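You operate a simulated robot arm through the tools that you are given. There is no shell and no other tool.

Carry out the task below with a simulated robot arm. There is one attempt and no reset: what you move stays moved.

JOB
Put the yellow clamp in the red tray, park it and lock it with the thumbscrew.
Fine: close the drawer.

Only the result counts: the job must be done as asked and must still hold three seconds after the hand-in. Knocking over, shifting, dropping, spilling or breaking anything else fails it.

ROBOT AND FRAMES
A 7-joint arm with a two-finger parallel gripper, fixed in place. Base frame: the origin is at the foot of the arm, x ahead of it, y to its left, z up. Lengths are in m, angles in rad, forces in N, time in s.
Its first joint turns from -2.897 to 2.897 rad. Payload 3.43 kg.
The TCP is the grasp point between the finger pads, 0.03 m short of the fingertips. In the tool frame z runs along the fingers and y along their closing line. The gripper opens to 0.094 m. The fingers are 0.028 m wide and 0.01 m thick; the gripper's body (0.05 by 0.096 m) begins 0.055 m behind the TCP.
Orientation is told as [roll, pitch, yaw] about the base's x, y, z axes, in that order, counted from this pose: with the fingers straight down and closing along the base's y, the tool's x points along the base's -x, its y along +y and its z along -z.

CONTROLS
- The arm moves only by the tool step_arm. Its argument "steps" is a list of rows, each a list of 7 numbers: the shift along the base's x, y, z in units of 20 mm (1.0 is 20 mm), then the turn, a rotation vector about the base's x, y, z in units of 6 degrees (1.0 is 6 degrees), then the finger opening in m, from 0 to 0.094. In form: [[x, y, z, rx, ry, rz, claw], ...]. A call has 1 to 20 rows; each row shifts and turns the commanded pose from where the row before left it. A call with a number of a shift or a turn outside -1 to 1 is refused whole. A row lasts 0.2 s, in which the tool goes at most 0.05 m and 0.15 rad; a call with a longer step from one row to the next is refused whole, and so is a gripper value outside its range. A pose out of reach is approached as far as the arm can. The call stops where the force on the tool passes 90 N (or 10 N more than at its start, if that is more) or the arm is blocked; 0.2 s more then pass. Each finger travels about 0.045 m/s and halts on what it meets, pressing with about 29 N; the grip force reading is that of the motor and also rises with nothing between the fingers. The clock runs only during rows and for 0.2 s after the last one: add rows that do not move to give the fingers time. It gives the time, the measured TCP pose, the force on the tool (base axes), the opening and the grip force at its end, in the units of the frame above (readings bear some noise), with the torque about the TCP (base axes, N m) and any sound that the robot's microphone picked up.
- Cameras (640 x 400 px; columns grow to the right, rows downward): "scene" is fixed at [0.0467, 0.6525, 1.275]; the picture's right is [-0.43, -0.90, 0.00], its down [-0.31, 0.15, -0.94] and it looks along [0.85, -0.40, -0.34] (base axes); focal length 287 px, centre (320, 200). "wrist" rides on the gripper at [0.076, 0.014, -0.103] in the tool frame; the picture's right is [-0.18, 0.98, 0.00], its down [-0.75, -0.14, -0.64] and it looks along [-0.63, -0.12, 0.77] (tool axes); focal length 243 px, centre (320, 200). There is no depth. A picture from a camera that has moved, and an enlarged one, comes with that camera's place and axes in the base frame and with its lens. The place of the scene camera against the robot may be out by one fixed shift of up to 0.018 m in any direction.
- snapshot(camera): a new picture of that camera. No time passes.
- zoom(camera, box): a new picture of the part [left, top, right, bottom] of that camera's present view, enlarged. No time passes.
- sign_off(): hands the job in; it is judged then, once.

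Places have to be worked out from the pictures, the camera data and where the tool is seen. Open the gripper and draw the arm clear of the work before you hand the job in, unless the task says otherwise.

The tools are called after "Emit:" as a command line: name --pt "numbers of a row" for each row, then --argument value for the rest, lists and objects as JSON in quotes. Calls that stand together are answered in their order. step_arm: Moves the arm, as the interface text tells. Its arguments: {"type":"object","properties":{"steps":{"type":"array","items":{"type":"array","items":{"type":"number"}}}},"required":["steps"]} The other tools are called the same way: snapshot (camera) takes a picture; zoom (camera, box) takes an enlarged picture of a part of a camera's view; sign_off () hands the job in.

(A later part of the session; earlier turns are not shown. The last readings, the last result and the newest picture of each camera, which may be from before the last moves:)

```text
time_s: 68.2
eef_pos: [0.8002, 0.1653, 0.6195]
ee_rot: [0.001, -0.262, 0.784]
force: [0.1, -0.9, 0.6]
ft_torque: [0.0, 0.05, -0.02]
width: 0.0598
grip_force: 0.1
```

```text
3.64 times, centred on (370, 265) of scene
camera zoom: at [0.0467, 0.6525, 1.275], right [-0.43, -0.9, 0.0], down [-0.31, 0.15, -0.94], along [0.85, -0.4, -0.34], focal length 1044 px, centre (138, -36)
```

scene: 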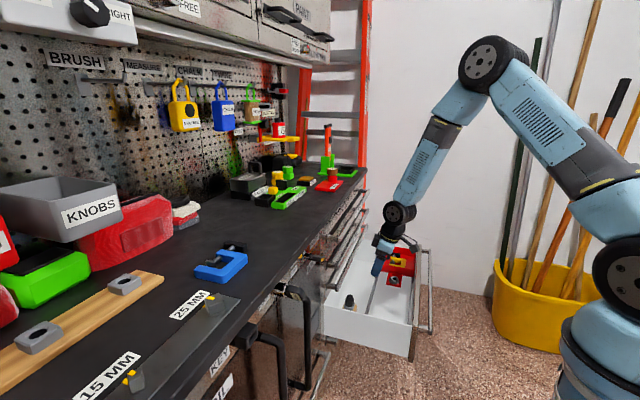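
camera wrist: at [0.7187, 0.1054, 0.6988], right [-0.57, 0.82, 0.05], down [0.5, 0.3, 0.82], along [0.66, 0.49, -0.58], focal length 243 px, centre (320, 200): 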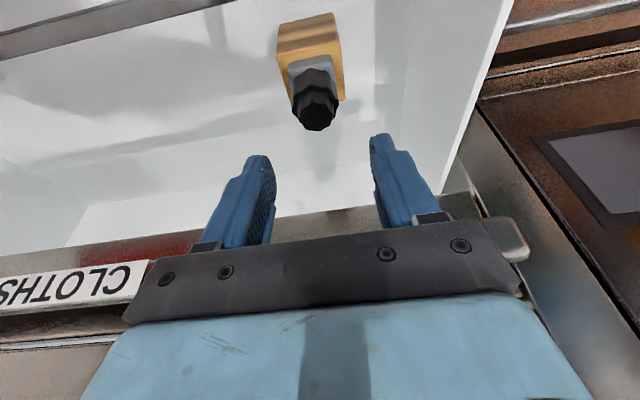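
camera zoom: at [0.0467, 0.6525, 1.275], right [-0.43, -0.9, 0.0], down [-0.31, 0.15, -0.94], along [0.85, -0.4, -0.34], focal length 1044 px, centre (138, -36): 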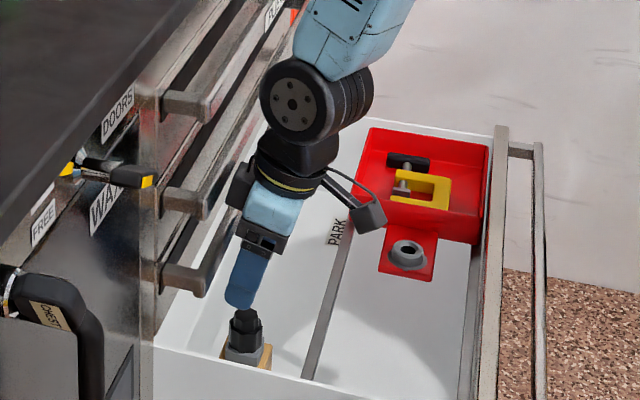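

The knob is centred between the fingers (v offset <1 mm). A bracket on the hand's bench side gets near the handles, so I'll add 7° more tilt for margin, shift slightly, then start descending.

Emit:
step_arm --pt "-0.08 -0.08 0 0.4125 -0.4125 0 0.06" --pt "-0.086 -0.086 0 0.4125 -0.4125 0 0.06" --pt "0 0 -0.7 0 0 0 0.06" --pt "0 0 -0.7 0 0 0 0.06"

Emit:
snapshot --camera "wrist"

Emit:
zoom --camera "scene" --box '[320, 210, 420, 320]'

```text
time_s: 69.2
eef_pos: [0.7974, 0.1636, 0.5926]
ee_rot: [0.002, -0.384, 0.781]
force: [-0.2, -0.5, -0.1]
ft_torque: [0.0, 0.0, 0.02]
width: 0.06
grip_force: 0.1
```

```text
taken
camera wrist: at [0.7096, 0.0963, 0.6582], right [-0.57, 0.82, 0.07], down [0.43, 0.22, 0.88], along [0.7, 0.53, -0.47], focal length 243 px, centre (320, 200)
```

wrist: 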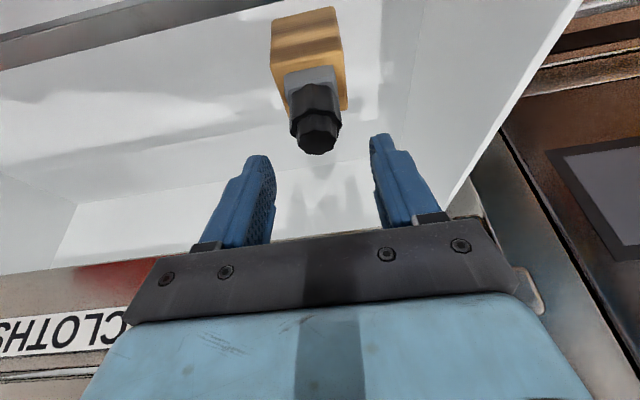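

```text
3.64 times, centred on (370, 265) of scene
camera zoom: at [0.0467, 0.6525, 1.275], right [-0.43, -0.9, 0.0], down [-0.31, 0.15, -0.94], along [0.85, -0.4, -0.34], focal length 1044 px, centre (138, -36)
```

zoom: 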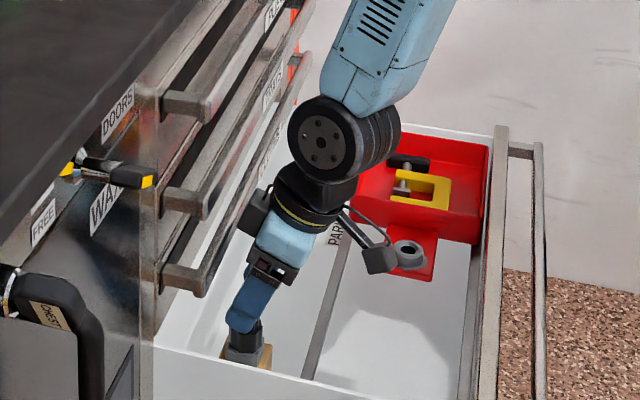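

Combining all views, the knob top is nearer z≈0.556 with its axis at u≈0.683. I'll shift back 6 mm and descend to z≈0.565 and re-check.

Emit:
step_arm --pt "-0.21 -0.21 -0.4 0 0 0 0.06" --pt "0 0 -0.5 0 0 0 0.06" --pt "0 0 -0.45 0 0 0 0.06"

Emit:
snapshot --camera "wrist"

Emit:
zoom --camera "scene" --box '[330, 270, 390, 310]'

```text
time_s: 70.0
eef_pos: [0.7924, 0.1583, 0.5644]
ee_rot: [0.002, -0.381, 0.78]
force: [-0.1, 0.3, 1.4]
ft_torque: [0.01, -0.02, -0.01]
width: 0.0602
grip_force: 0.0
```

```text
taken
camera wrist: at [0.7046, 0.0919, 0.6307], right [-0.57, 0.82, 0.07], down [0.43, 0.22, 0.88], along [0.7, 0.53, -0.48], focal length 243 px, centre (320, 200)
```

wrist: 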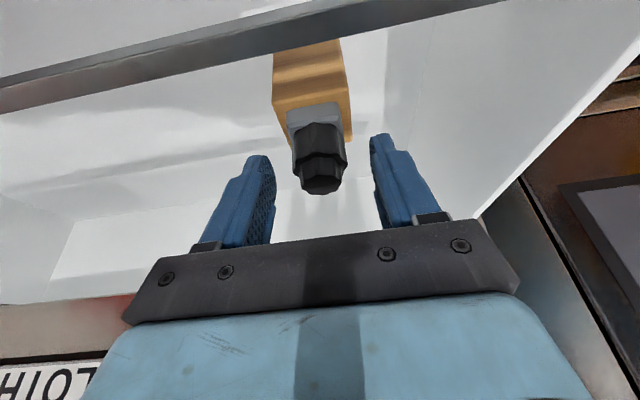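

```text
10.00 times, centred on (360, 290) of scene
camera zoom: at [0.0467, 0.6525, 1.275], right [-0.43, -0.9, 0.0], down [-0.31, 0.15, -0.94], along [0.85, -0.4, -0.34], focal length 2870 px, centre (-80, -700)
```

zoom: 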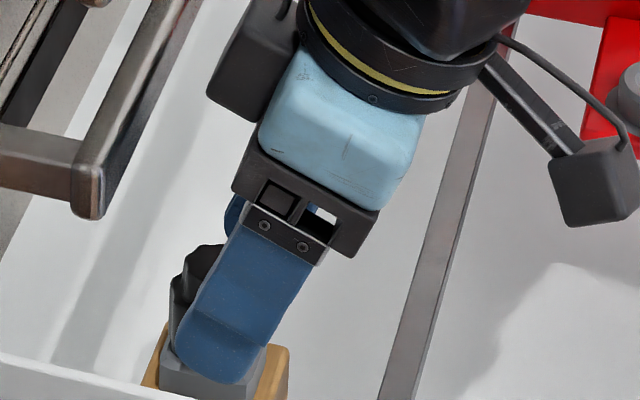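

The knob is centred between the fingers with the pads alongside its lower tier after ~1 cm more. I'll descend 10 mm and close on it.

Emit:
step_arm --pt "0.05 0.05 -0.25 0 0 0 0.06" --pt "0.03 0.03 -0.25 0 0 0 0.06" --pt "0 0 0 0 0 0 0.045" --pt "0 0 0 0 0 0 0.03" --pt "0 0 0 0 0 0 0.02" --pt "0 0 0 0 0 0 0.02"

Emit:
snapshot --camera "wrist"

Emit:
zoom --camera "scene" --box '[330, 270, 390, 310]'

```text
time_s: 71.4
eef_pos: [0.7946, 0.1616, 0.5539]
ee_rot: [0.001, -0.384, 0.782]
force: [0.8, 0.2, 0.4]
ft_torque: [-0.03, -0.06, 0.01]
width: 0.0324
grip_force: 28.9
```

```text
taken
camera wrist: at [0.7063, 0.0944, 0.6209], right [-0.57, 0.82, 0.07], down [0.43, 0.22, 0.88], along [0.7, 0.53, -0.48], focal length 243 px, centre (320, 200)
```

wrist: 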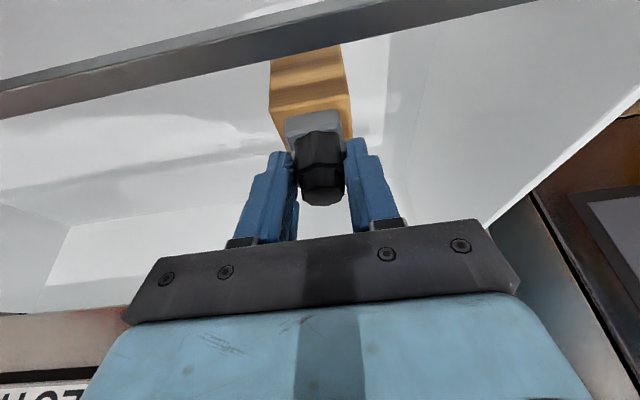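

```text
10.00 times, centred on (360, 290) of scene
camera zoom: at [0.0467, 0.6525, 1.275], right [-0.43, -0.9, 0.0], down [-0.31, 0.15, -0.94], along [0.85, -0.4, -0.34], focal length 2870 px, centre (-80, -700)
```

zoom: 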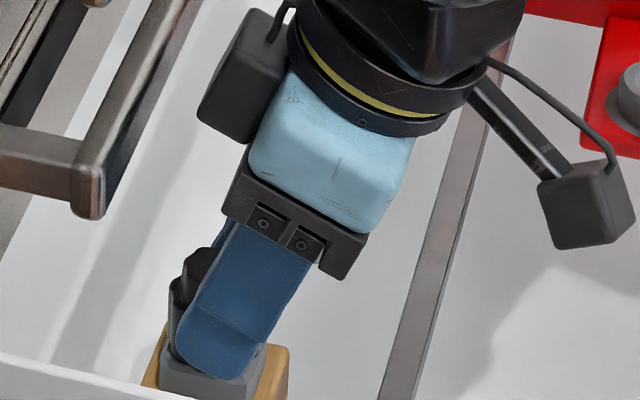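

Gripped at 0.0324 m with full force. Lift slowly 1 cm and see whether it comes free.

Emit:
step_arm --pt "0 0 0.15 0 0 0 0.02" --pt "0 0 0.2 0 0 0 0.02" --pt "0 0 0.2 0 0 0 0.02"

Emit:
snapshot --camera "wrist"

Emit:
zoom --camera "scene" --box '[330, 270, 390, 310]'

```text
time_s: 72.2
eef_pos: [0.7949, 0.1605, 0.5663]
ee_rot: [0.001, -0.381, 0.781]
force: [1.2, -0.4, -0.2]
ft_torque: [0.0, -0.03, 0.03]
width: 0.0323
grip_force: 28.8
```

```text
taken
camera wrist: at [0.7059, 0.0939, 0.6326], right [-0.57, 0.82, 0.07], down [0.43, 0.22, 0.88], along [0.7, 0.53, -0.48], focal length 243 px, centre (320, 200)
```

wrist: 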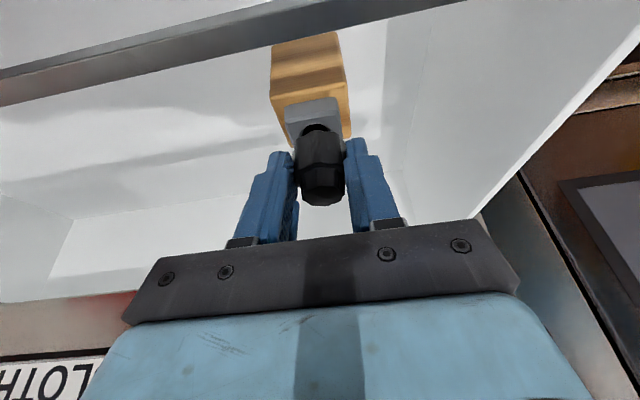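

```text
10.00 times, centred on (360, 290) of scene
camera zoom: at [0.0467, 0.6525, 1.275], right [-0.43, -0.9, 0.0], down [-0.31, 0.15, -0.94], along [0.85, -0.4, -0.34], focal length 2870 px, centre (-80, -700)
```

zoom: 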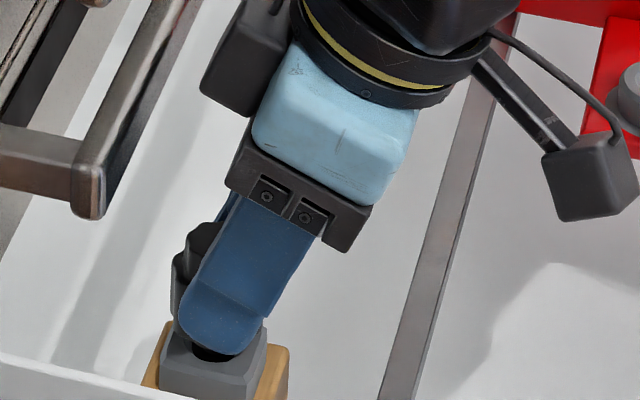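

The thumbscrew lifts freely from its holder. Continue straight up to clear the shaft.

Emit:
step_arm --pt "0 0 0.4 0 0 0 0.02" --pt "0 0 0.5 0 0 0 0.02" --pt "0 0 0.5 0 0 0 0.02" --pt "0 0 0.5 0 0 0 0.02" --pt "0 0 0.5 0 0 0 0.02"

Emit:
snapshot --camera "wrist"

Emit:
zoom --camera "scene" --box '[330, 260, 390, 310]'

```text
time_s: 73.4
eef_pos: [0.7945, 0.1598, 0.6147]
ee_rot: [0.002, -0.382, 0.782]
force: [-0.5, 0.3, 0.1]
ft_torque: [-0.01, 0.01, 0.02]
width: 0.032
grip_force: 29.6
```

```text
taken
camera wrist: at [0.7062, 0.0934, 0.6809], right [-0.57, 0.82, 0.07], down [0.43, 0.22, 0.88], along [0.7, 0.53, -0.48], focal length 243 px, centre (320, 200)
```

wrist: 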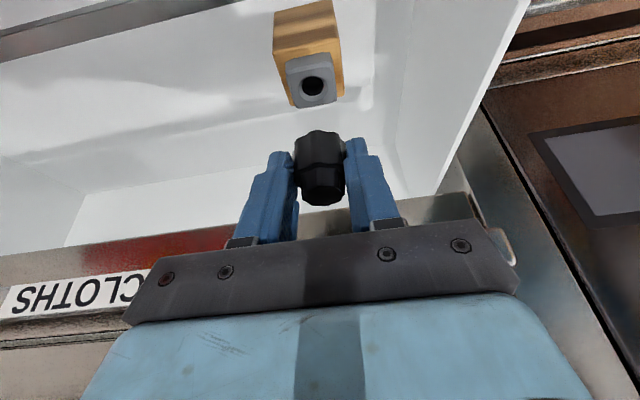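

```text
8.00 times, centred on (360, 285) of scene
camera zoom: at [0.0467, 0.6525, 1.275], right [-0.43, -0.9, 0.0], down [-0.31, 0.15, -0.94], along [0.85, -0.4, -0.34], focal length 2296 px, centre (0, -480)
```

zoom: 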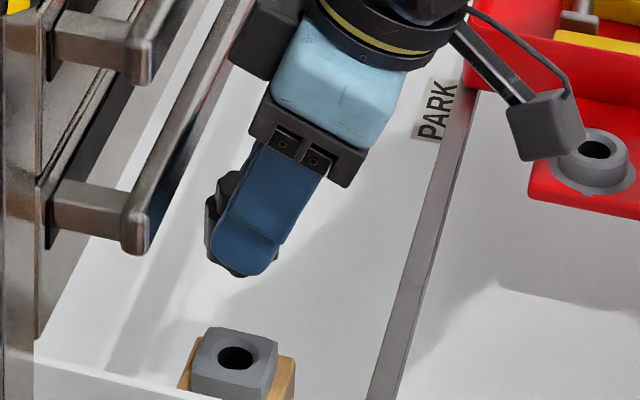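

The thumbscrew is out of its holder. I'll look closely at what hangs below the knob (shaft) in both views.

Emit:
zoom --camera "scene" --box '[340, 275, 380, 310]'

Emit:
zoom --camera "wrist" --box '[270, 70, 370, 230]'

```text
11.43 times, centred on (360, 292) of scene
camera zoom: at [0.0467, 0.6525, 1.275], right [-0.43, -0.9, 0.0], down [-0.31, 0.15, -0.94], along [0.85, -0.4, -0.34], focal length 3280 px, centre (-137, -857)
```

zoom: 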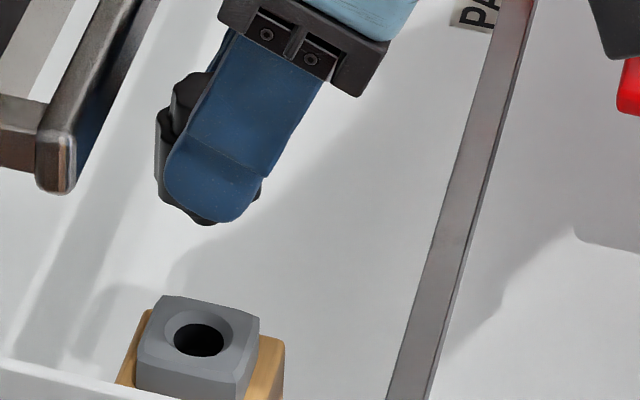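

```text
2.50 times, centred on (320, 150) of wrist
camera zoom: at [0.7062, 0.0934, 0.6809], right [-0.57, 0.82, 0.07], down [0.43, 0.22, 0.88], along [0.7, 0.53, -0.48], focal length 606 px, centre (320, 325)
```

zoom: 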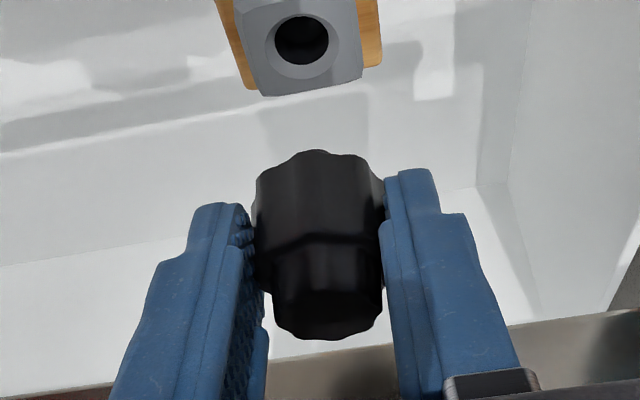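

No shaft is visible below the knob from here; it could be short and hidden. I'll back away from the handles and raise it so the scene camera sees it more from the side.

Emit:
step_arm --pt "0 0 0.6 0 0 0 0.02" --pt "-0.3 -0.3 0.6 0 0 0 0.02" --pt "-0.6 -0.6 0.6 0 0 0 0.02" --pt "-0.6 -0.6 0.6 0 0 0 0.02" --pt "-0.6 -0.6 0.8 0 0 0 0.02" --pt "-0.6 -0.6 0.9 0 0 0 0.02" --pt "-0.6 -0.6 0.95 0 0 0 0.02" --pt "0 0 0.95 0 0 0 0.02" --pt "0 0 0.95 0 0 0 0.02" --pt "0 0 0.95 0 0 0 0.02" --pt "0 0 0.95 0 0 0 0.02" --pt "0 0 0.95 0 0 0 0.02" --pt "0 0 0.95 0 0 0 0.02" --pt "0 0 0.95 0 0 0 0.02" --pt "0 0 0.95 0 0 0 0.02" --pt "0 0 0.95 0 0 0 0.02" --pt "0 0 0.95 0 0 0 0.02" --pt "0 0 0.95 0 0 0 0.02" --pt "0 0 0.95 0 0 0 0.02" --pt "0 0 0.95 0 0 0 0.02"

Emit:
snapshot --camera "scene"

Emit:
snapshot --camera "wrist"

```text
time_s: 77.6
eef_pos: [0.7287, 0.0941, 0.9617]
ee_rot: [0.002, -0.381, 0.782]
force: [0.0, 0.1, -1.3]
ft_torque: [0.02, -0.02, -0.02]
width: 0.0323
grip_force: 28.9
```

```text
taken
```

scene: 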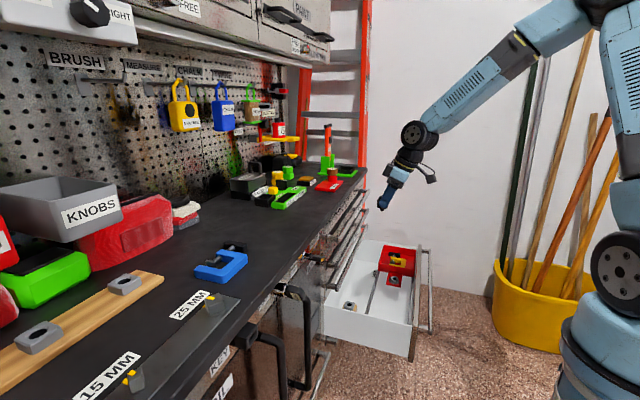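

```text
taken
camera wrist: at [0.6403, 0.0281, 1.0287], right [-0.57, 0.82, 0.07], down [0.43, 0.22, 0.88], along [0.7, 0.53, -0.48], focal length 243 px, centre (320, 200)
```

wrist: 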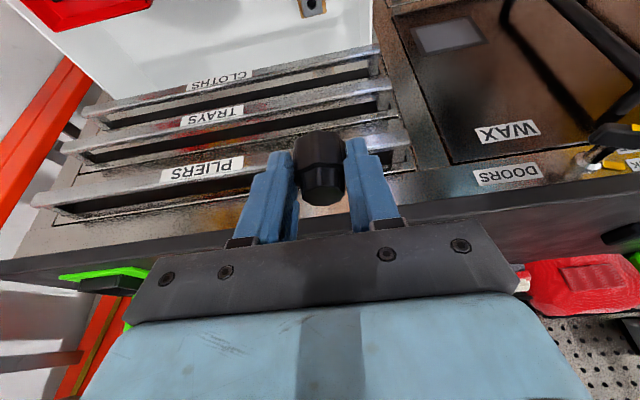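

Emit:
zoom --camera "scene" --box '[365, 180, 405, 220]'

Emit:
zoom --camera "scene" --box '[335, 240, 435, 330]'

```text
10.00 times, centred on (385, 200) of scene
camera zoom: at [0.0467, 0.6525, 1.275], right [-0.43, -0.9, 0.0], down [-0.31, 0.15, -0.94], along [0.85, -0.4, -0.34], focal length 2870 px, centre (-330, 200)
```

zoom: 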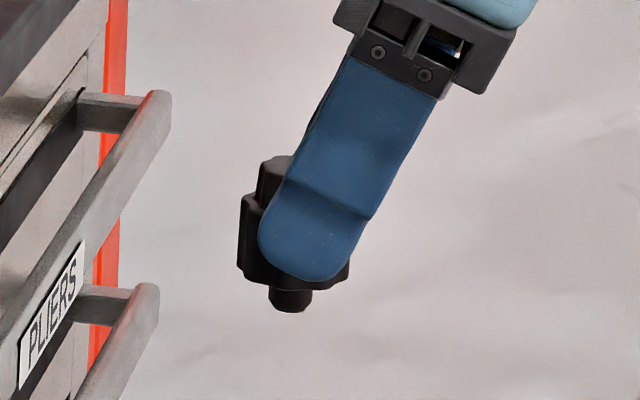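

```text
4.44 times, centred on (385, 285) of scene
camera zoom: at [0.0467, 0.6525, 1.275], right [-0.43, -0.9, 0.0], down [-0.31, 0.15, -0.94], along [0.85, -0.4, -0.34], focal length 1275 px, centre (31, -178)
```

zoom: 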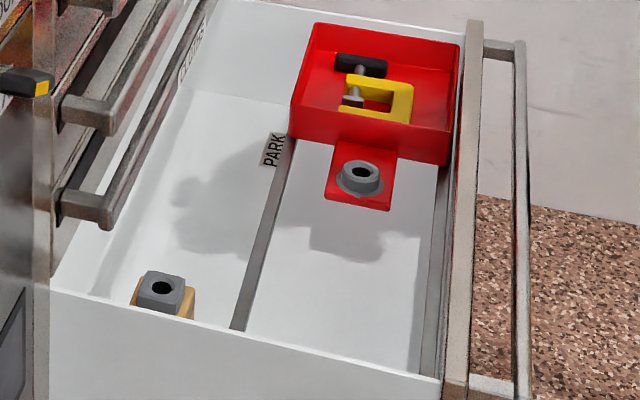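

The thumbscrew has a short pin (~14 mm dia, ~11 mm long) below the knob, and it hangs vertical. The tray's boss hole is near u≈0.541, v≈0.630. I'll carry it above the boss, keeping this orientation, and stop ~6 cm above seating for a visual check.

Emit:
step_arm --pt "0.481 -0.943 0 0 0 0 0.02" --pt "0.481 -0.943 0 0 0 0 0.02" --pt "0.481 -0.943 0 0 0 0 0.02" --pt "0.481 -0.943 0 0 0 0 0.02" --pt "0.481 -0.943 0 0 0 0 0.02" --pt "0.481 -0.943 0 0 0 0 0.02" --pt "0.481 -0.943 0 0 0 0 0.02" --pt "0.481 -0.943 0 0 0 0 0.02" --pt "0.481 -0.943 0 0 0 0 0.02" --pt "0 0 -0.95 0 0 0 0.02" --pt "0 0 -0.95 0 0 0 0.02" --pt "0 0 -0.95 0 0 0 0.02" --pt "0 0 -0.95 0 0 0 0.02" --pt "0 0 -0.95 0 0 0 0.02" --pt "0 0 -0.95 0 0 0 0.02" --pt "0 0 -0.95 0 0 0 0.02" --pt "0 0 -0.95 0 0 0 0.02" --pt "0 0 -0.95 0 0 0 0.02" --pt "0 0 -0.95 0 0 0 0.02" --pt "0 0 -0.95 0 0 0 0.02"

Emit:
snapshot --camera "scene"

Emit:
snapshot --camera "wrist"

```text
time_s: 81.8
eef_pos: [0.8148, -0.0746, 0.7537]
ee_rot: [0.003, -0.381, 0.782]
force: [0.0, -0.8, 0.1]
ft_torque: [-0.02, -0.01, -0.03]
width: 0.032
grip_force: 29.2
```

```text
taken
```

scene: 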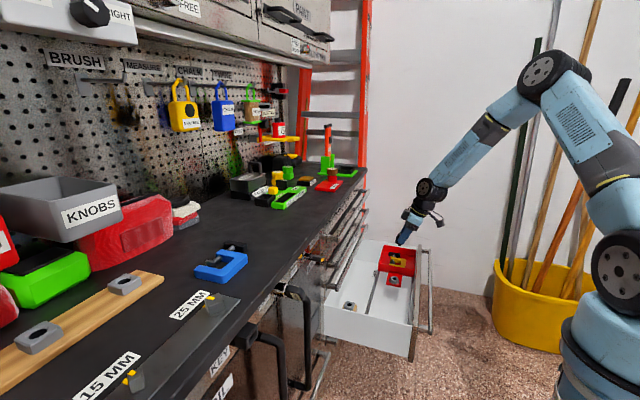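

```text
taken
camera wrist: at [0.7264, -0.1409, 0.8194], right [-0.57, 0.82, 0.07], down [0.43, 0.22, 0.88], along [0.7, 0.53, -0.48], focal length 243 px, centre (320, 200)
```

wrist: 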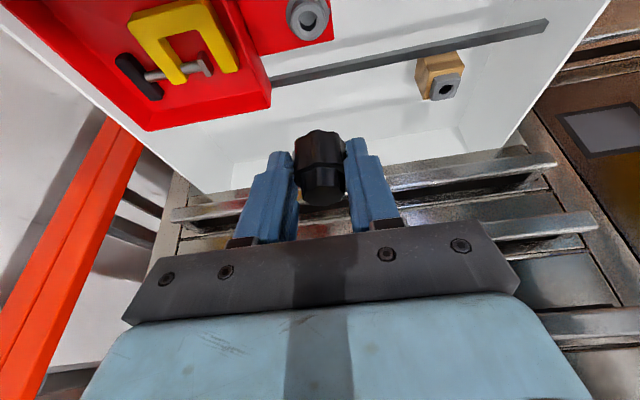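

Both the boss hole and the empty holder are in the same picture – good for a relative measurement. Zoom on each.

Emit:
zoom --camera "wrist" --box '[270, 0, 350, 50]'

Emit:
zoom --camera "wrist" --box '[405, 65, 485, 115]'

Emit:
zoom --camera "scene" --box '[375, 210, 435, 300]'

```text
8.00 times, centred on (310, 25) of wrist
camera zoom: at [0.7264, -0.1409, 0.8194], right [-0.57, 0.82, 0.07], down [0.43, 0.22, 0.88], along [0.7, 0.53, -0.48], focal length 1941 px, centre (400, 1600)
```

zoom: 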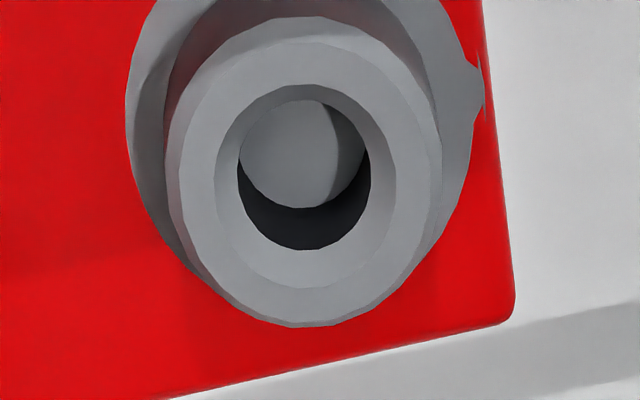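

```text
8.00 times, centred on (445, 90) of wrist
camera zoom: at [0.7264, -0.1409, 0.8194], right [-0.57, 0.82, 0.07], down [0.43, 0.22, 0.88], along [0.7, 0.53, -0.48], focal length 1941 px, centre (-680, 1080)
```

zoom: 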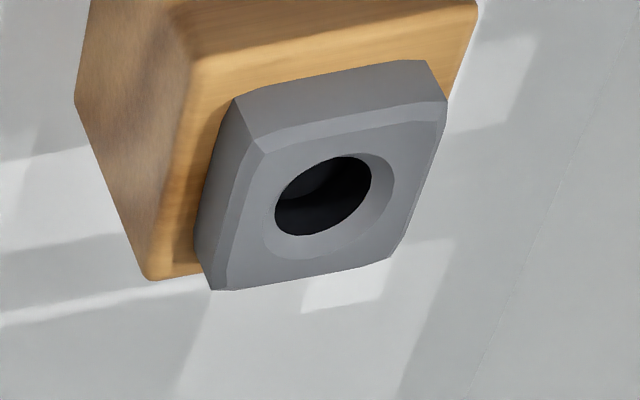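

```text
4.44 times, centred on (405, 255) of scene
camera zoom: at [0.0467, 0.6525, 1.275], right [-0.43, -0.9, 0.0], down [-0.31, 0.15, -0.94], along [0.85, -0.4, -0.34], focal length 1275 px, centre (-58, -44)
```

zoom: 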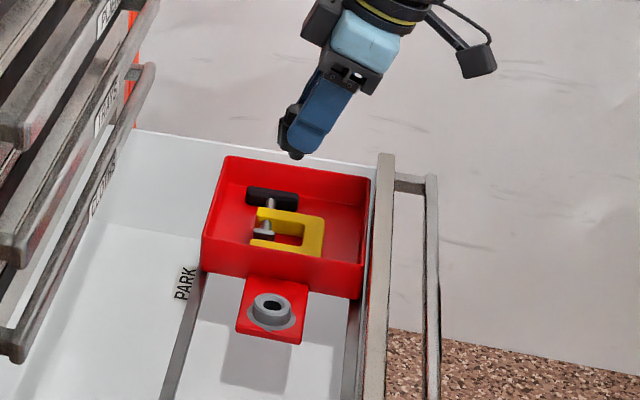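

The holder top is at about z≈0.512 and the boss top ≈0.545. By comparing with how the holder's hole looked relative to the gripped pin, I need about +6 mm in u and −2 mm in v. Moving to the equivalent "6 cm above seat" pose to compare.

Emit:
step_arm --pt "0.0225 0.045 -0.883 0 0 0 0.02" --pt "0.0225 0.045 -0.883 0 0 0 0.02" --pt "0.0225 0.045 -0.883 0 0 0 0.02" --pt "0.0225 0.045 -0.883 0 0 0 0.02" --pt "0.0225 0.045 -0.883 0 0 0 0.02" --pt "0.0225 0.045 -0.883 0 0 0 0.02" --pt "0 0 0 0 0 0 0.02"

Emit:
snapshot --camera "wrist"

Emit:
zoom --camera "wrist" --box '[270, 70, 370, 230]'

Emit:
zoom --camera "scene" --box '[370, 240, 430, 300]'

```text
time_s: 83.4
eef_pos: [0.8173, -0.0687, 0.6456]
ee_rot: [0.002, -0.383, 0.783]
force: [-0.3, 0.6, -1.2]
ft_torque: [-0.02, -0.01, -0.01]
width: 0.0321
grip_force: 29.3
```

```text
taken
camera wrist: at [0.729, -0.1358, 0.7125], right [-0.57, 0.82, 0.07], down [0.43, 0.22, 0.88], along [0.7, 0.53, -0.48], focal length 243 px, centre (320, 200)
```

wrist: 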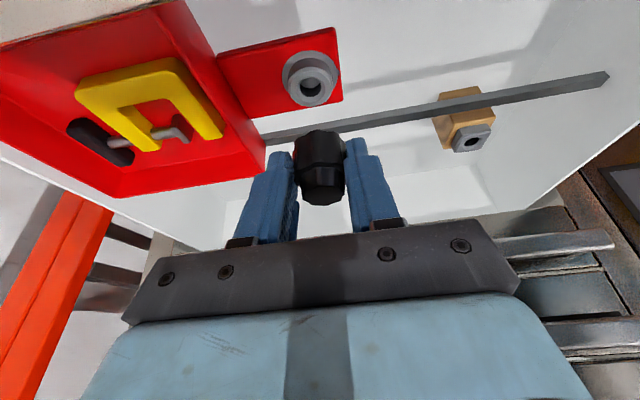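

```text
2.50 times, centred on (320, 150) of wrist
camera zoom: at [0.729, -0.1358, 0.7125], right [-0.57, 0.82, 0.07], down [0.43, 0.22, 0.88], along [0.7, 0.53, -0.48], focal length 606 px, centre (320, 325)
```

zoom: 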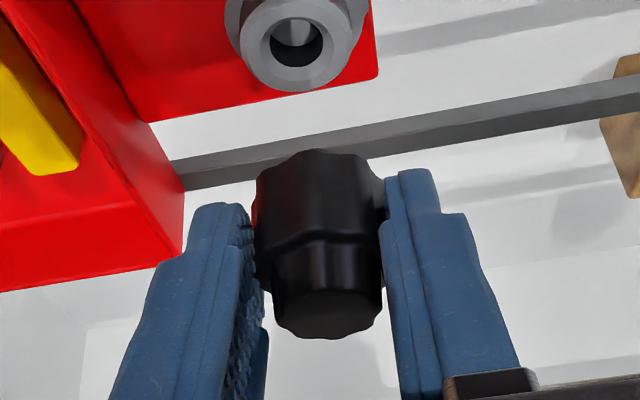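

```text
6.67 times, centred on (400, 270) of scene
camera zoom: at [0.0467, 0.6525, 1.275], right [-0.43, -0.9, 0.0], down [-0.31, 0.15, -0.94], along [0.85, -0.4, -0.34], focal length 1913 px, centre (-213, -267)
```

zoom: 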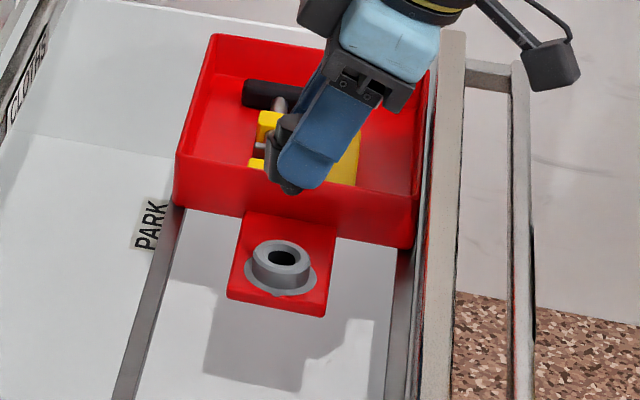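

The boss hole appears at nearly the same pixel (297, 43) as the holder's hole did in the matched reference (301, 41), so alignment is within ~1.5 mm. I'll descend to just above the hole.

Emit:
step_arm --pt "0.02 -0.01 -0.7 0 0 0 0.02" --pt "0.02 -0.01 -0.7 0 0 0 0.02" --pt "0 0 -0.5 0 0 0 0.02" --pt "0 0 -0.2 0 0 0 0.02"

Emit:
zoom --camera "scene" --box '[380, 260, 420, 300]'

Emit:
zoom --camera "wrist" --box '[270, 70, 370, 230]'

```text
time_s: 84.4
eef_pos: [0.818, -0.0687, 0.603]
ee_rot: [0.002, -0.384, 0.782]
force: [-0.4, -0.4, -0.7]
ft_torque: [0.0, -0.02, -0.02]
width: 0.0321
grip_force: 29.4
```

```text
10.00 times, centred on (400, 280) of scene
camera zoom: at [0.0467, 0.6525, 1.275], right [-0.43, -0.9, 0.0], down [-0.31, 0.15, -0.94], along [0.85, -0.4, -0.34], focal length 2870 px, centre (-480, -600)
```

zoom: 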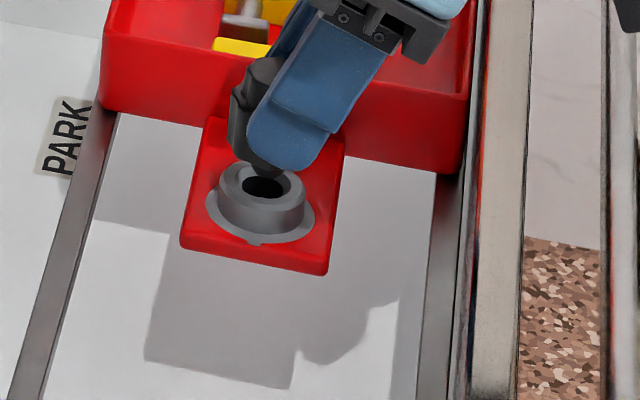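

```text
2.50 times, centred on (320, 150) of wrist
camera zoom: at [0.7298, -0.1363, 0.6709], right [-0.57, 0.82, 0.07], down [0.43, 0.22, 0.88], along [0.7, 0.53, -0.48], focal length 606 px, centre (320, 325)
```

zoom: 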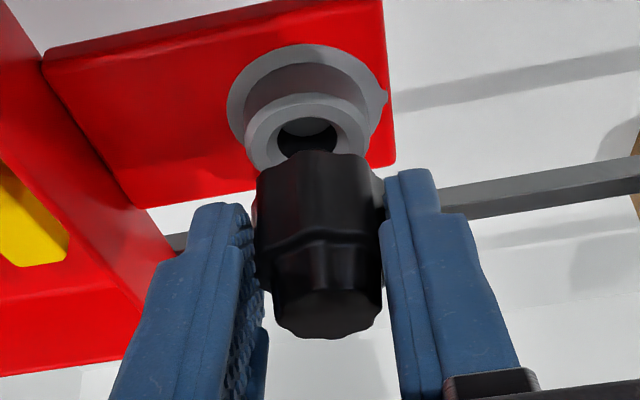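

Pin and hole line up in both views. I'll descend in small steps, watching for contact.

Emit:
step_arm --pt "0 0 -0.2 0 0 0 0.02" --pt "0 0 -0.15 0 0 0 0.02"

Emit:
zoom --camera "scene" --box '[380, 260, 420, 300]'

```text
time_s: 85.0
eef_pos: [0.8181, -0.0713, 0.5978]
ee_rot: [0.001, -0.381, 0.782]
force: [0.2, -0.6, -0.3]
ft_torque: [-0.01, 0.02, -0.01]
width: 0.032
grip_force: 28.8
```

```text
10.00 times, centred on (400, 280) of scene
camera zoom: at [0.0467, 0.6525, 1.275], right [-0.43, -0.9, 0.0], down [-0.31, 0.15, -0.94], along [0.85, -0.4, -0.34], focal length 2870 px, centre (-480, -600)
```

zoom: 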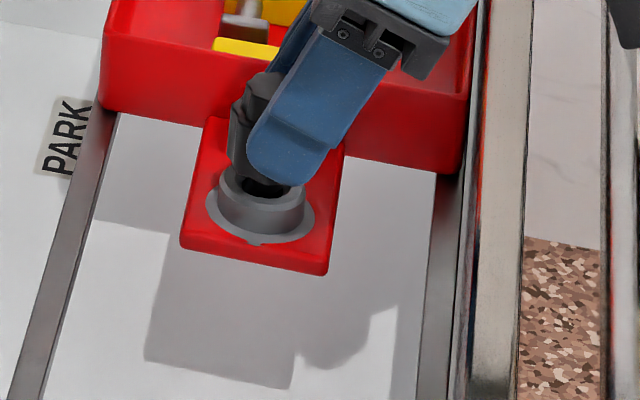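

No contact yet; continue down.

Emit:
step_arm --pt "0 0 -0.15 0 0 0 0.02" --pt "0 0 -0.15 0 0 0 0.02"

Emit:
zoom --camera "scene" --box '[380, 260, 420, 300]'

Emit:
zoom --camera "wrist" --box '[270, 70, 370, 230]'

```text
time_s: 85.6
eef_pos: [0.818, -0.0703, 0.5917]
ee_rot: [0.002, -0.383, 0.782]
force: [0.5, -0.4, -0.3]
ft_torque: [0.01, 0.01, 0.0]
width: 0.0323
grip_force: 28.7
```

```text
10.00 times, centred on (400, 280) of scene
camera zoom: at [0.0467, 0.6525, 1.275], right [-0.43, -0.9, 0.0], down [-0.31, 0.15, -0.94], along [0.85, -0.4, -0.34], focal length 2870 px, centre (-480, -600)
```

zoom: 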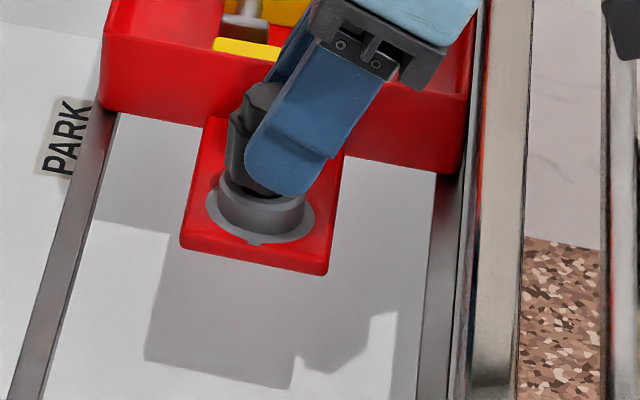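

```text
2.50 times, centred on (320, 150) of wrist
camera zoom: at [0.7301, -0.1367, 0.6586], right [-0.57, 0.82, 0.07], down [0.43, 0.22, 0.88], along [0.7, 0.53, -0.48], focal length 606 px, centre (320, 325)
```

zoom: 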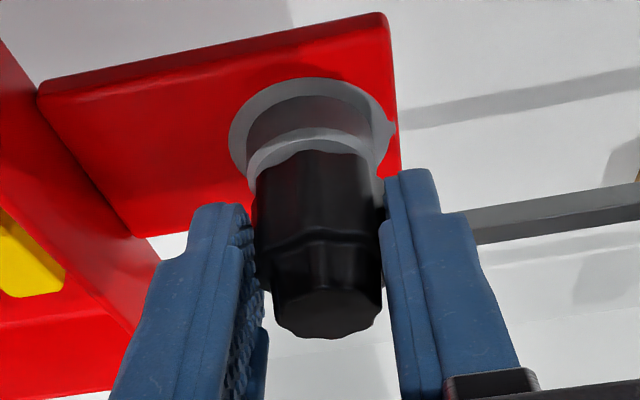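

The knob is nearly on the boss with no side force, so the pin appears to be entering. Continue in 2–3 mm steps to seat.

Emit:
step_arm --pt "0 0 -0.12 0 0 0 0.02" --pt "0 0 -0.12 0 0 0 0.02"

Emit:
zoom --camera "scene" --box '[380, 260, 420, 300]'

```text
time_s: 86.2
eef_pos: [0.8181, -0.0701, 0.5878]
ee_rot: [0.004, -0.384, 0.78]
force: [1.5, 0.6, 0.4]
ft_torque: [0.01, -0.16, -0.01]
width: 0.0321
grip_force: 29.2
```

```text
10.00 times, centred on (400, 280) of scene
camera zoom: at [0.0467, 0.6525, 1.275], right [-0.43, -0.9, 0.0], down [-0.31, 0.15, -0.94], along [0.85, -0.4, -0.34], focal length 2870 px, centre (-480, -600)
```

zoom: 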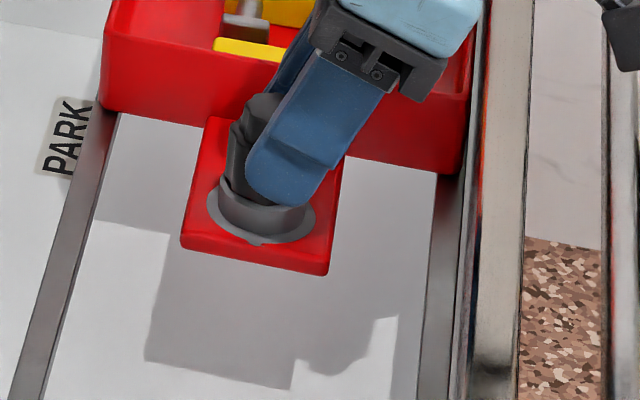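

Very light lateral contact (≈1.5 N). Continue another 2–3 mm to find the seat.

Emit:
step_arm --pt "0 0 -0.1 0 0 0 0.02" --pt "0 0 0 0 0 0 0.02"

```text
time_s: 86.8
eef_pos: [0.8182, -0.0711, 0.5859]
ee_rot: [0.001, -0.384, 0.784]
force: [0.7, 1.5, 11.9]
ft_torque: [0.16, -0.16, 0.01]
width: 0.0323
grip_force: 28.9
```

The pin seated: 12 N upward centred under the knob at the predicted seat height (0.585). I'll release the knob, rise, and then re-grip with a vertical tool so I can turn it.

Emit:
step_arm --pt "0 0 0.04 0 0 0 0.02" --pt "0 0 0 0 0 0 0.035" --pt "0 0 0 0 0 0 0.05" --pt "0 0 0 0 0 0 0.065" --pt "0 0 0 0 0 0 0.065" --pt "0 0 0.3 0 0 0 0.065" --pt "0 0 0.8 0 0 0 0.065" --pt "0 0 0.9 0 0 0 0.065" --pt "0 0 0.9 0 0 0 0.065" --pt "0 0 0.9 0 0 0 0.065"

Emit:
snapshot --camera "wrist"

Emit:
zoom --camera "scene" --box '[370, 240, 430, 300]'

```text
time_s: 89.0
eef_pos: [0.8185, -0.0712, 0.6611]
ee_rot: [0.003, -0.381, 0.784]
force: [-0.3, -0.1, -0.8]
ft_torque: [0.01, 0.01, 0.0]
width: 0.065
grip_force: 0.0
```

```text
taken
camera wrist: at [0.7297, -0.1375, 0.7282], right [-0.57, 0.82, 0.07], down [0.43, 0.22, 0.88], along [0.7, 0.53, -0.48], focal length 243 px, centre (320, 200)
```

wrist: 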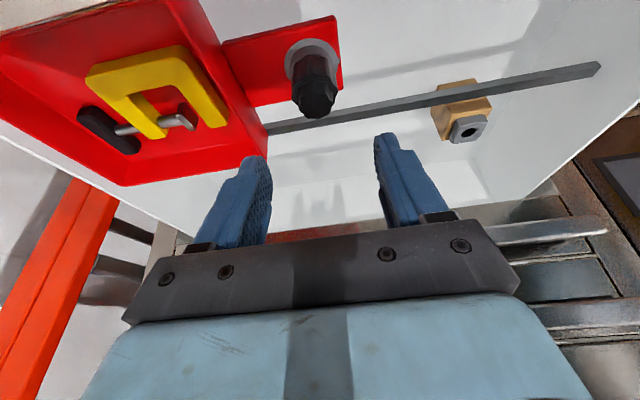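

```text
6.67 times, centred on (400, 270) of scene
camera zoom: at [0.0467, 0.6525, 1.275], right [-0.43, -0.9, 0.0], down [-0.31, 0.15, -0.94], along [0.85, -0.4, -0.34], focal length 1913 px, centre (-213, -267)
```

zoom: 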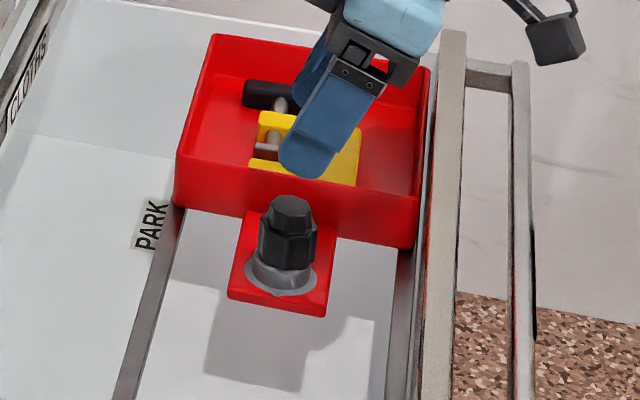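

The thumbscrew stands seated in the boss. Now I'll untilt the tool to vertical above its axis (≈0.828, −0.0615) and pre-rotate the yaw positive to leave room for turning clockwise.

Emit:
step_arm --pt "0.08 0.08 0.5 -0.43 0.43 0 0.065" --pt "0.08 0.08 0.5 -0.43 0.43 0 0.065" --pt "0.08 0.08 0.5 -0.43 0.43 0 0.065" --pt "0.08 0.08 0.5 -0.43 0.43 0 0.065" --pt "0.08 0.08 0.5 -0.43 0.43 0 0.065" --pt "0.08 0.08 0.3 -0.43 0.43 0 0.065"

Emit:
snapshot --camera "wrist"

```text
time_s: 90.4
eef_pos: [0.8289, -0.0619, 0.7188]
ee_rot: [0.0, 0.001, 0.782]
force: [0.0, -0.1, -0.3]
ft_torque: [0.01, 0.0, 0.03]
width: 0.0648
grip_force: 0.1
```

```text
taken
camera wrist: at [0.7626, -0.1047, 0.8207], right [-0.56, 0.83, 0.0], down [0.63, 0.43, 0.64], along [0.53, 0.36, -0.77], focal length 243 px, centre (320, 200)
```

wrist: 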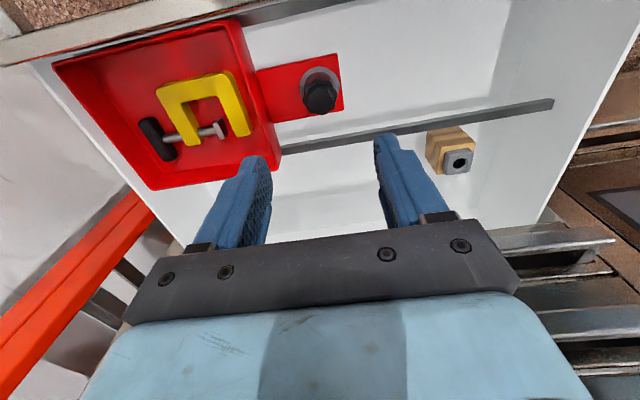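

Zoom to check how the tool axis lines up over the knob.

Emit:
zoom --camera "wrist" --box '[270, 50, 370, 130]'

```text
5.00 times, centred on (320, 90) of wrist
camera zoom: at [0.7626, -0.1047, 0.8207], right [-0.56, 0.83, 0.0], down [0.63, 0.43, 0.64], along [0.53, 0.36, -0.77], focal length 1213 px, centre (320, 750)
```

zoom: 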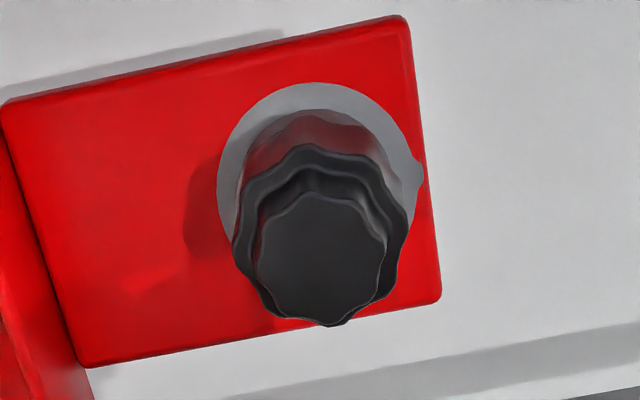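

Tool axis is over the knob within ~1 mm. Now pre-rotate the yaw to about +120° at this height.

Emit:
step_arm --pt "0 0 0 0 0 0.96 0.065" --pt "0 0 0 0 0 0.96 0.065" --pt "0 0 0 0 0 0.96 0.065" --pt "0 0 0 0 0 0.96 0.065" --pt "0 0 0 0 0 0.96 0.065" --pt "0 0 0 0 0 0.96 0.065" --pt "0 0 0 0 0 0.96 0.065" --pt "0 0 0 0 0 0.96 0.065" --pt "0 0 0 0 0 0.96 0.065" --pt "0 0 0 0 0 0.96 0.065" --pt "0 0 0 0 0 0.96 0.065" --pt "0 0 0 0 0 0.96 0.065" --pt "0 0 0 0 0 0.96 0.065"

Emit:
snapshot --camera "wrist"

Emit:
snapshot --camera "scene"

```text
time_s: 93.2
eef_pos: [0.8264, -0.0615, 0.7167]
ee_rot: [0.002, -0.002, 2.09]
force: [-0.5, -0.4, -0.1]
ft_torque: [0.0, 0.02, 0.01]
width: 0.0649
grip_force: 0.1
```

```text
taken
camera wrist: at [0.852, -0.1345, 0.8203], right [-0.94, -0.33, 0.0], down [-0.25, 0.72, 0.64], along [-0.21, 0.61, -0.77], focal length 243 px, centre (320, 200)
```

wrist: 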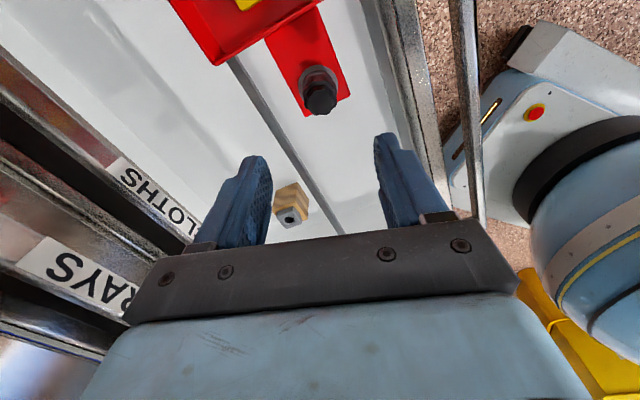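

```text
taken
```

scene: 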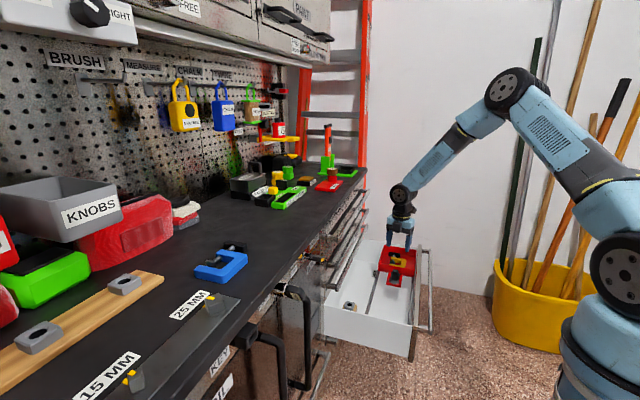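

Reached yaw ≈120°. Zoom to re-check centring over the knob from this side.

Emit:
zoom --camera "wrist" --box '[270, 50, 370, 130]'

```text
5.00 times, centred on (320, 90) of wrist
camera zoom: at [0.852, -0.1345, 0.8203], right [-0.94, -0.33, 0.0], down [-0.25, 0.72, 0.64], along [-0.21, 0.61, -0.77], focal length 1213 px, centre (320, 750)
```

zoom: 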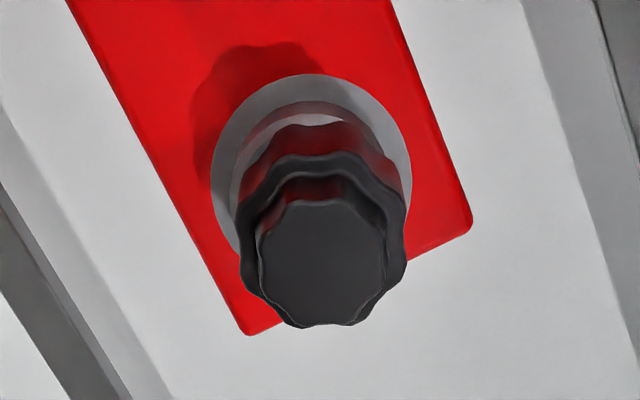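

Centred within ~1 mm. Descend to grip the knob's lower tier (TCP z ≈ 0.580).

Emit:
step_arm --pt "0 0 -0.95 0 0 0 0.065" --pt "0 0 -0.95 0 0 0 0.065" --pt "0 0 -0.95 0 0 0 0.065" --pt "0 0 -0.95 0 0 0 0.065" --pt "0 0 -0.95 0 0 0 0.065" --pt "0 0 -0.9 0 0 0 0.065" --pt "0 0 -0.5 0 0 0 0.065" --pt "0 0 -0.4 0 0 0 0.065" --pt "0 0 -0.2 0 0 0 0.065"

Emit:
snapshot --camera "wrist"

Emit:
zoom --camera "scene" --box '[370, 240, 430, 300]'

```text
time_s: 95.2
eef_pos: [0.8285, -0.0615, 0.5826]
ee_rot: [0.0, -0.001, 2.089]
force: [0.0, -0.6, -0.9]
ft_torque: [0.0, 0.0, 0.0]
width: 0.0649
grip_force: 0.1
```

```text
taken
camera wrist: at [0.8522, -0.1346, 0.6851], right [-0.94, -0.33, 0.0], down [-0.25, 0.72, 0.64], along [-0.21, 0.61, -0.77], focal length 243 px, centre (320, 200)
```

wrist: 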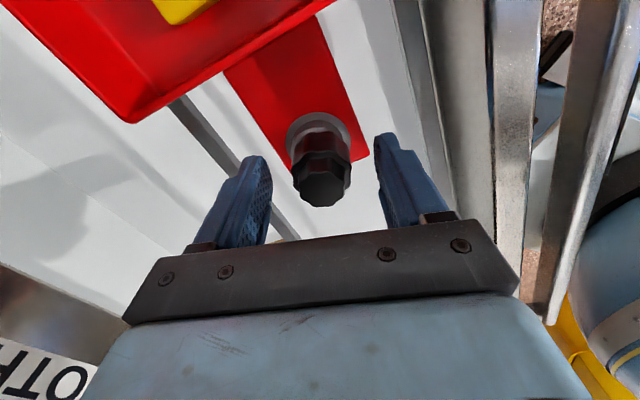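

```text
6.67 times, centred on (400, 270) of scene
camera zoom: at [0.0467, 0.6525, 1.275], right [-0.43, -0.9, 0.0], down [-0.31, 0.15, -0.94], along [0.85, -0.4, -0.34], focal length 1913 px, centre (-213, -267)
```

zoom: 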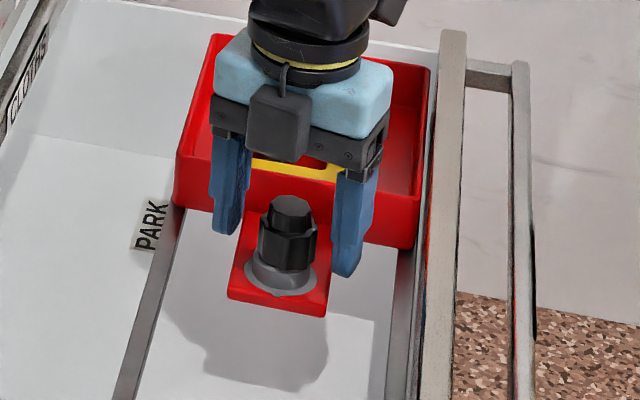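

Fingers straddle the knob symmetrically. Lower 4 mm more and close on it.

Emit:
step_arm --pt "0 0 -0.2 0 0 0 0.065" --pt "0 0 0 0 0 0 0.05" --pt "0 0 0 0 0 0 0.035" --pt "0 0 0 0 0 0 0.02" --pt "0 0 0 0 0 0 0.02" --pt "0 0 0 0 0 0 0.02"

Emit:
zoom --camera "scene" --box '[370, 240, 430, 300]'

```text
time_s: 96.6
eef_pos: [0.8277, -0.0613, 0.5791]
ee_rot: [0.002, -0.001, 2.089]
force: [-3.4, 0.2, -1.9]
ft_torque: [-0.03, 0.1, 0.01]
width: 0.0316
grip_force: 29.3
```

```text
6.67 times, centred on (400, 270) of scene
camera zoom: at [0.0467, 0.6525, 1.275], right [-0.43, -0.9, 0.0], down [-0.31, 0.15, -0.94], along [0.85, -0.4, -0.34], focal length 1913 px, centre (-213, -267)
```

zoom: 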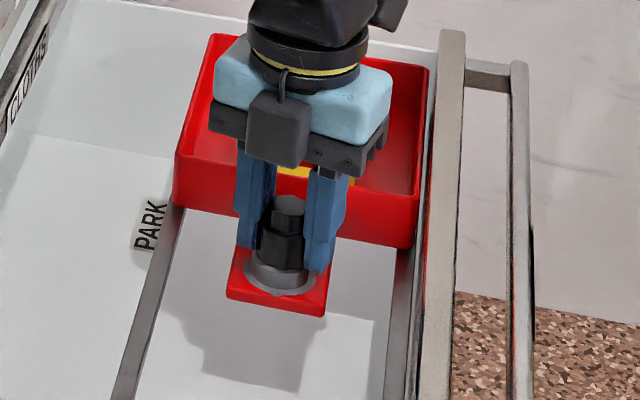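

Knob gripped. Now turn it clockwise in small increments and watch the torque and any sound.

Emit:
step_arm --pt "0 0 0 0 0 -0.8 0.02" --pt "0 0 0 0 0 -0.8 0.02" --pt "0 0 0 0 0 -0.8 0.02"

```text
time_s: 97.4
eef_pos: [0.8276, -0.0614, 0.5801]
ee_rot: [-0.001, -0.002, 1.839]
force: [-0.2, 1.0, 0.8]
ft_torque: [0.02, -0.02, -0.01]
width: 0.0314
grip_force: 29.0
```

It rotates without resistance so far. Continue turning clockwise.

Emit:
step_arm --pt "0 0 0 0 0 -0.9 0.02" --pt "0 0 0 0 0 -0.9 0.02" --pt "0 0 0 0 0 -0.9 0.02" --pt "0 0 0 0 0 -0.9 0.02" --pt "0 0 0 0 0 -0.9 0.02" --pt "0 0 0 0 0 -0.9 0.02"

Emit:
zoom --camera "scene" --box '[370, 240, 430, 300]'

```text
time_s: 98.8
eef_pos: [0.8269, -0.0606, 0.5796]
ee_rot: [-0.001, -0.002, 1.272]
force: [-1.6, 0.1, 6.1]
ft_torque: [0.01, 0.05, 0.02]
width: 0.0313
grip_force: 29.1
```

```text
6.67 times, centred on (400, 270) of scene
camera zoom: at [0.0467, 0.6525, 1.275], right [-0.43, -0.9, 0.0], down [-0.31, 0.15, -0.94], along [0.85, -0.4, -0.34], focal length 1913 px, centre (-213, -267)
```

zoom: 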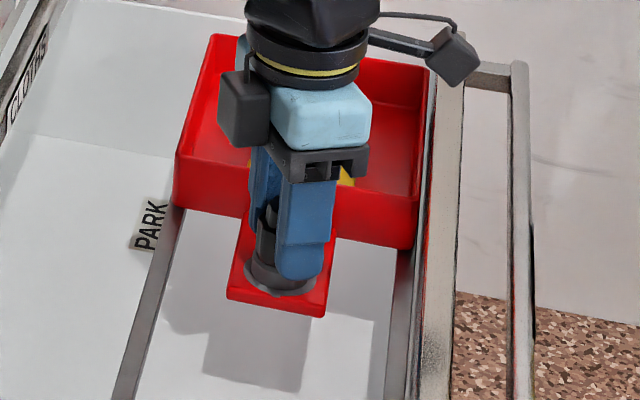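

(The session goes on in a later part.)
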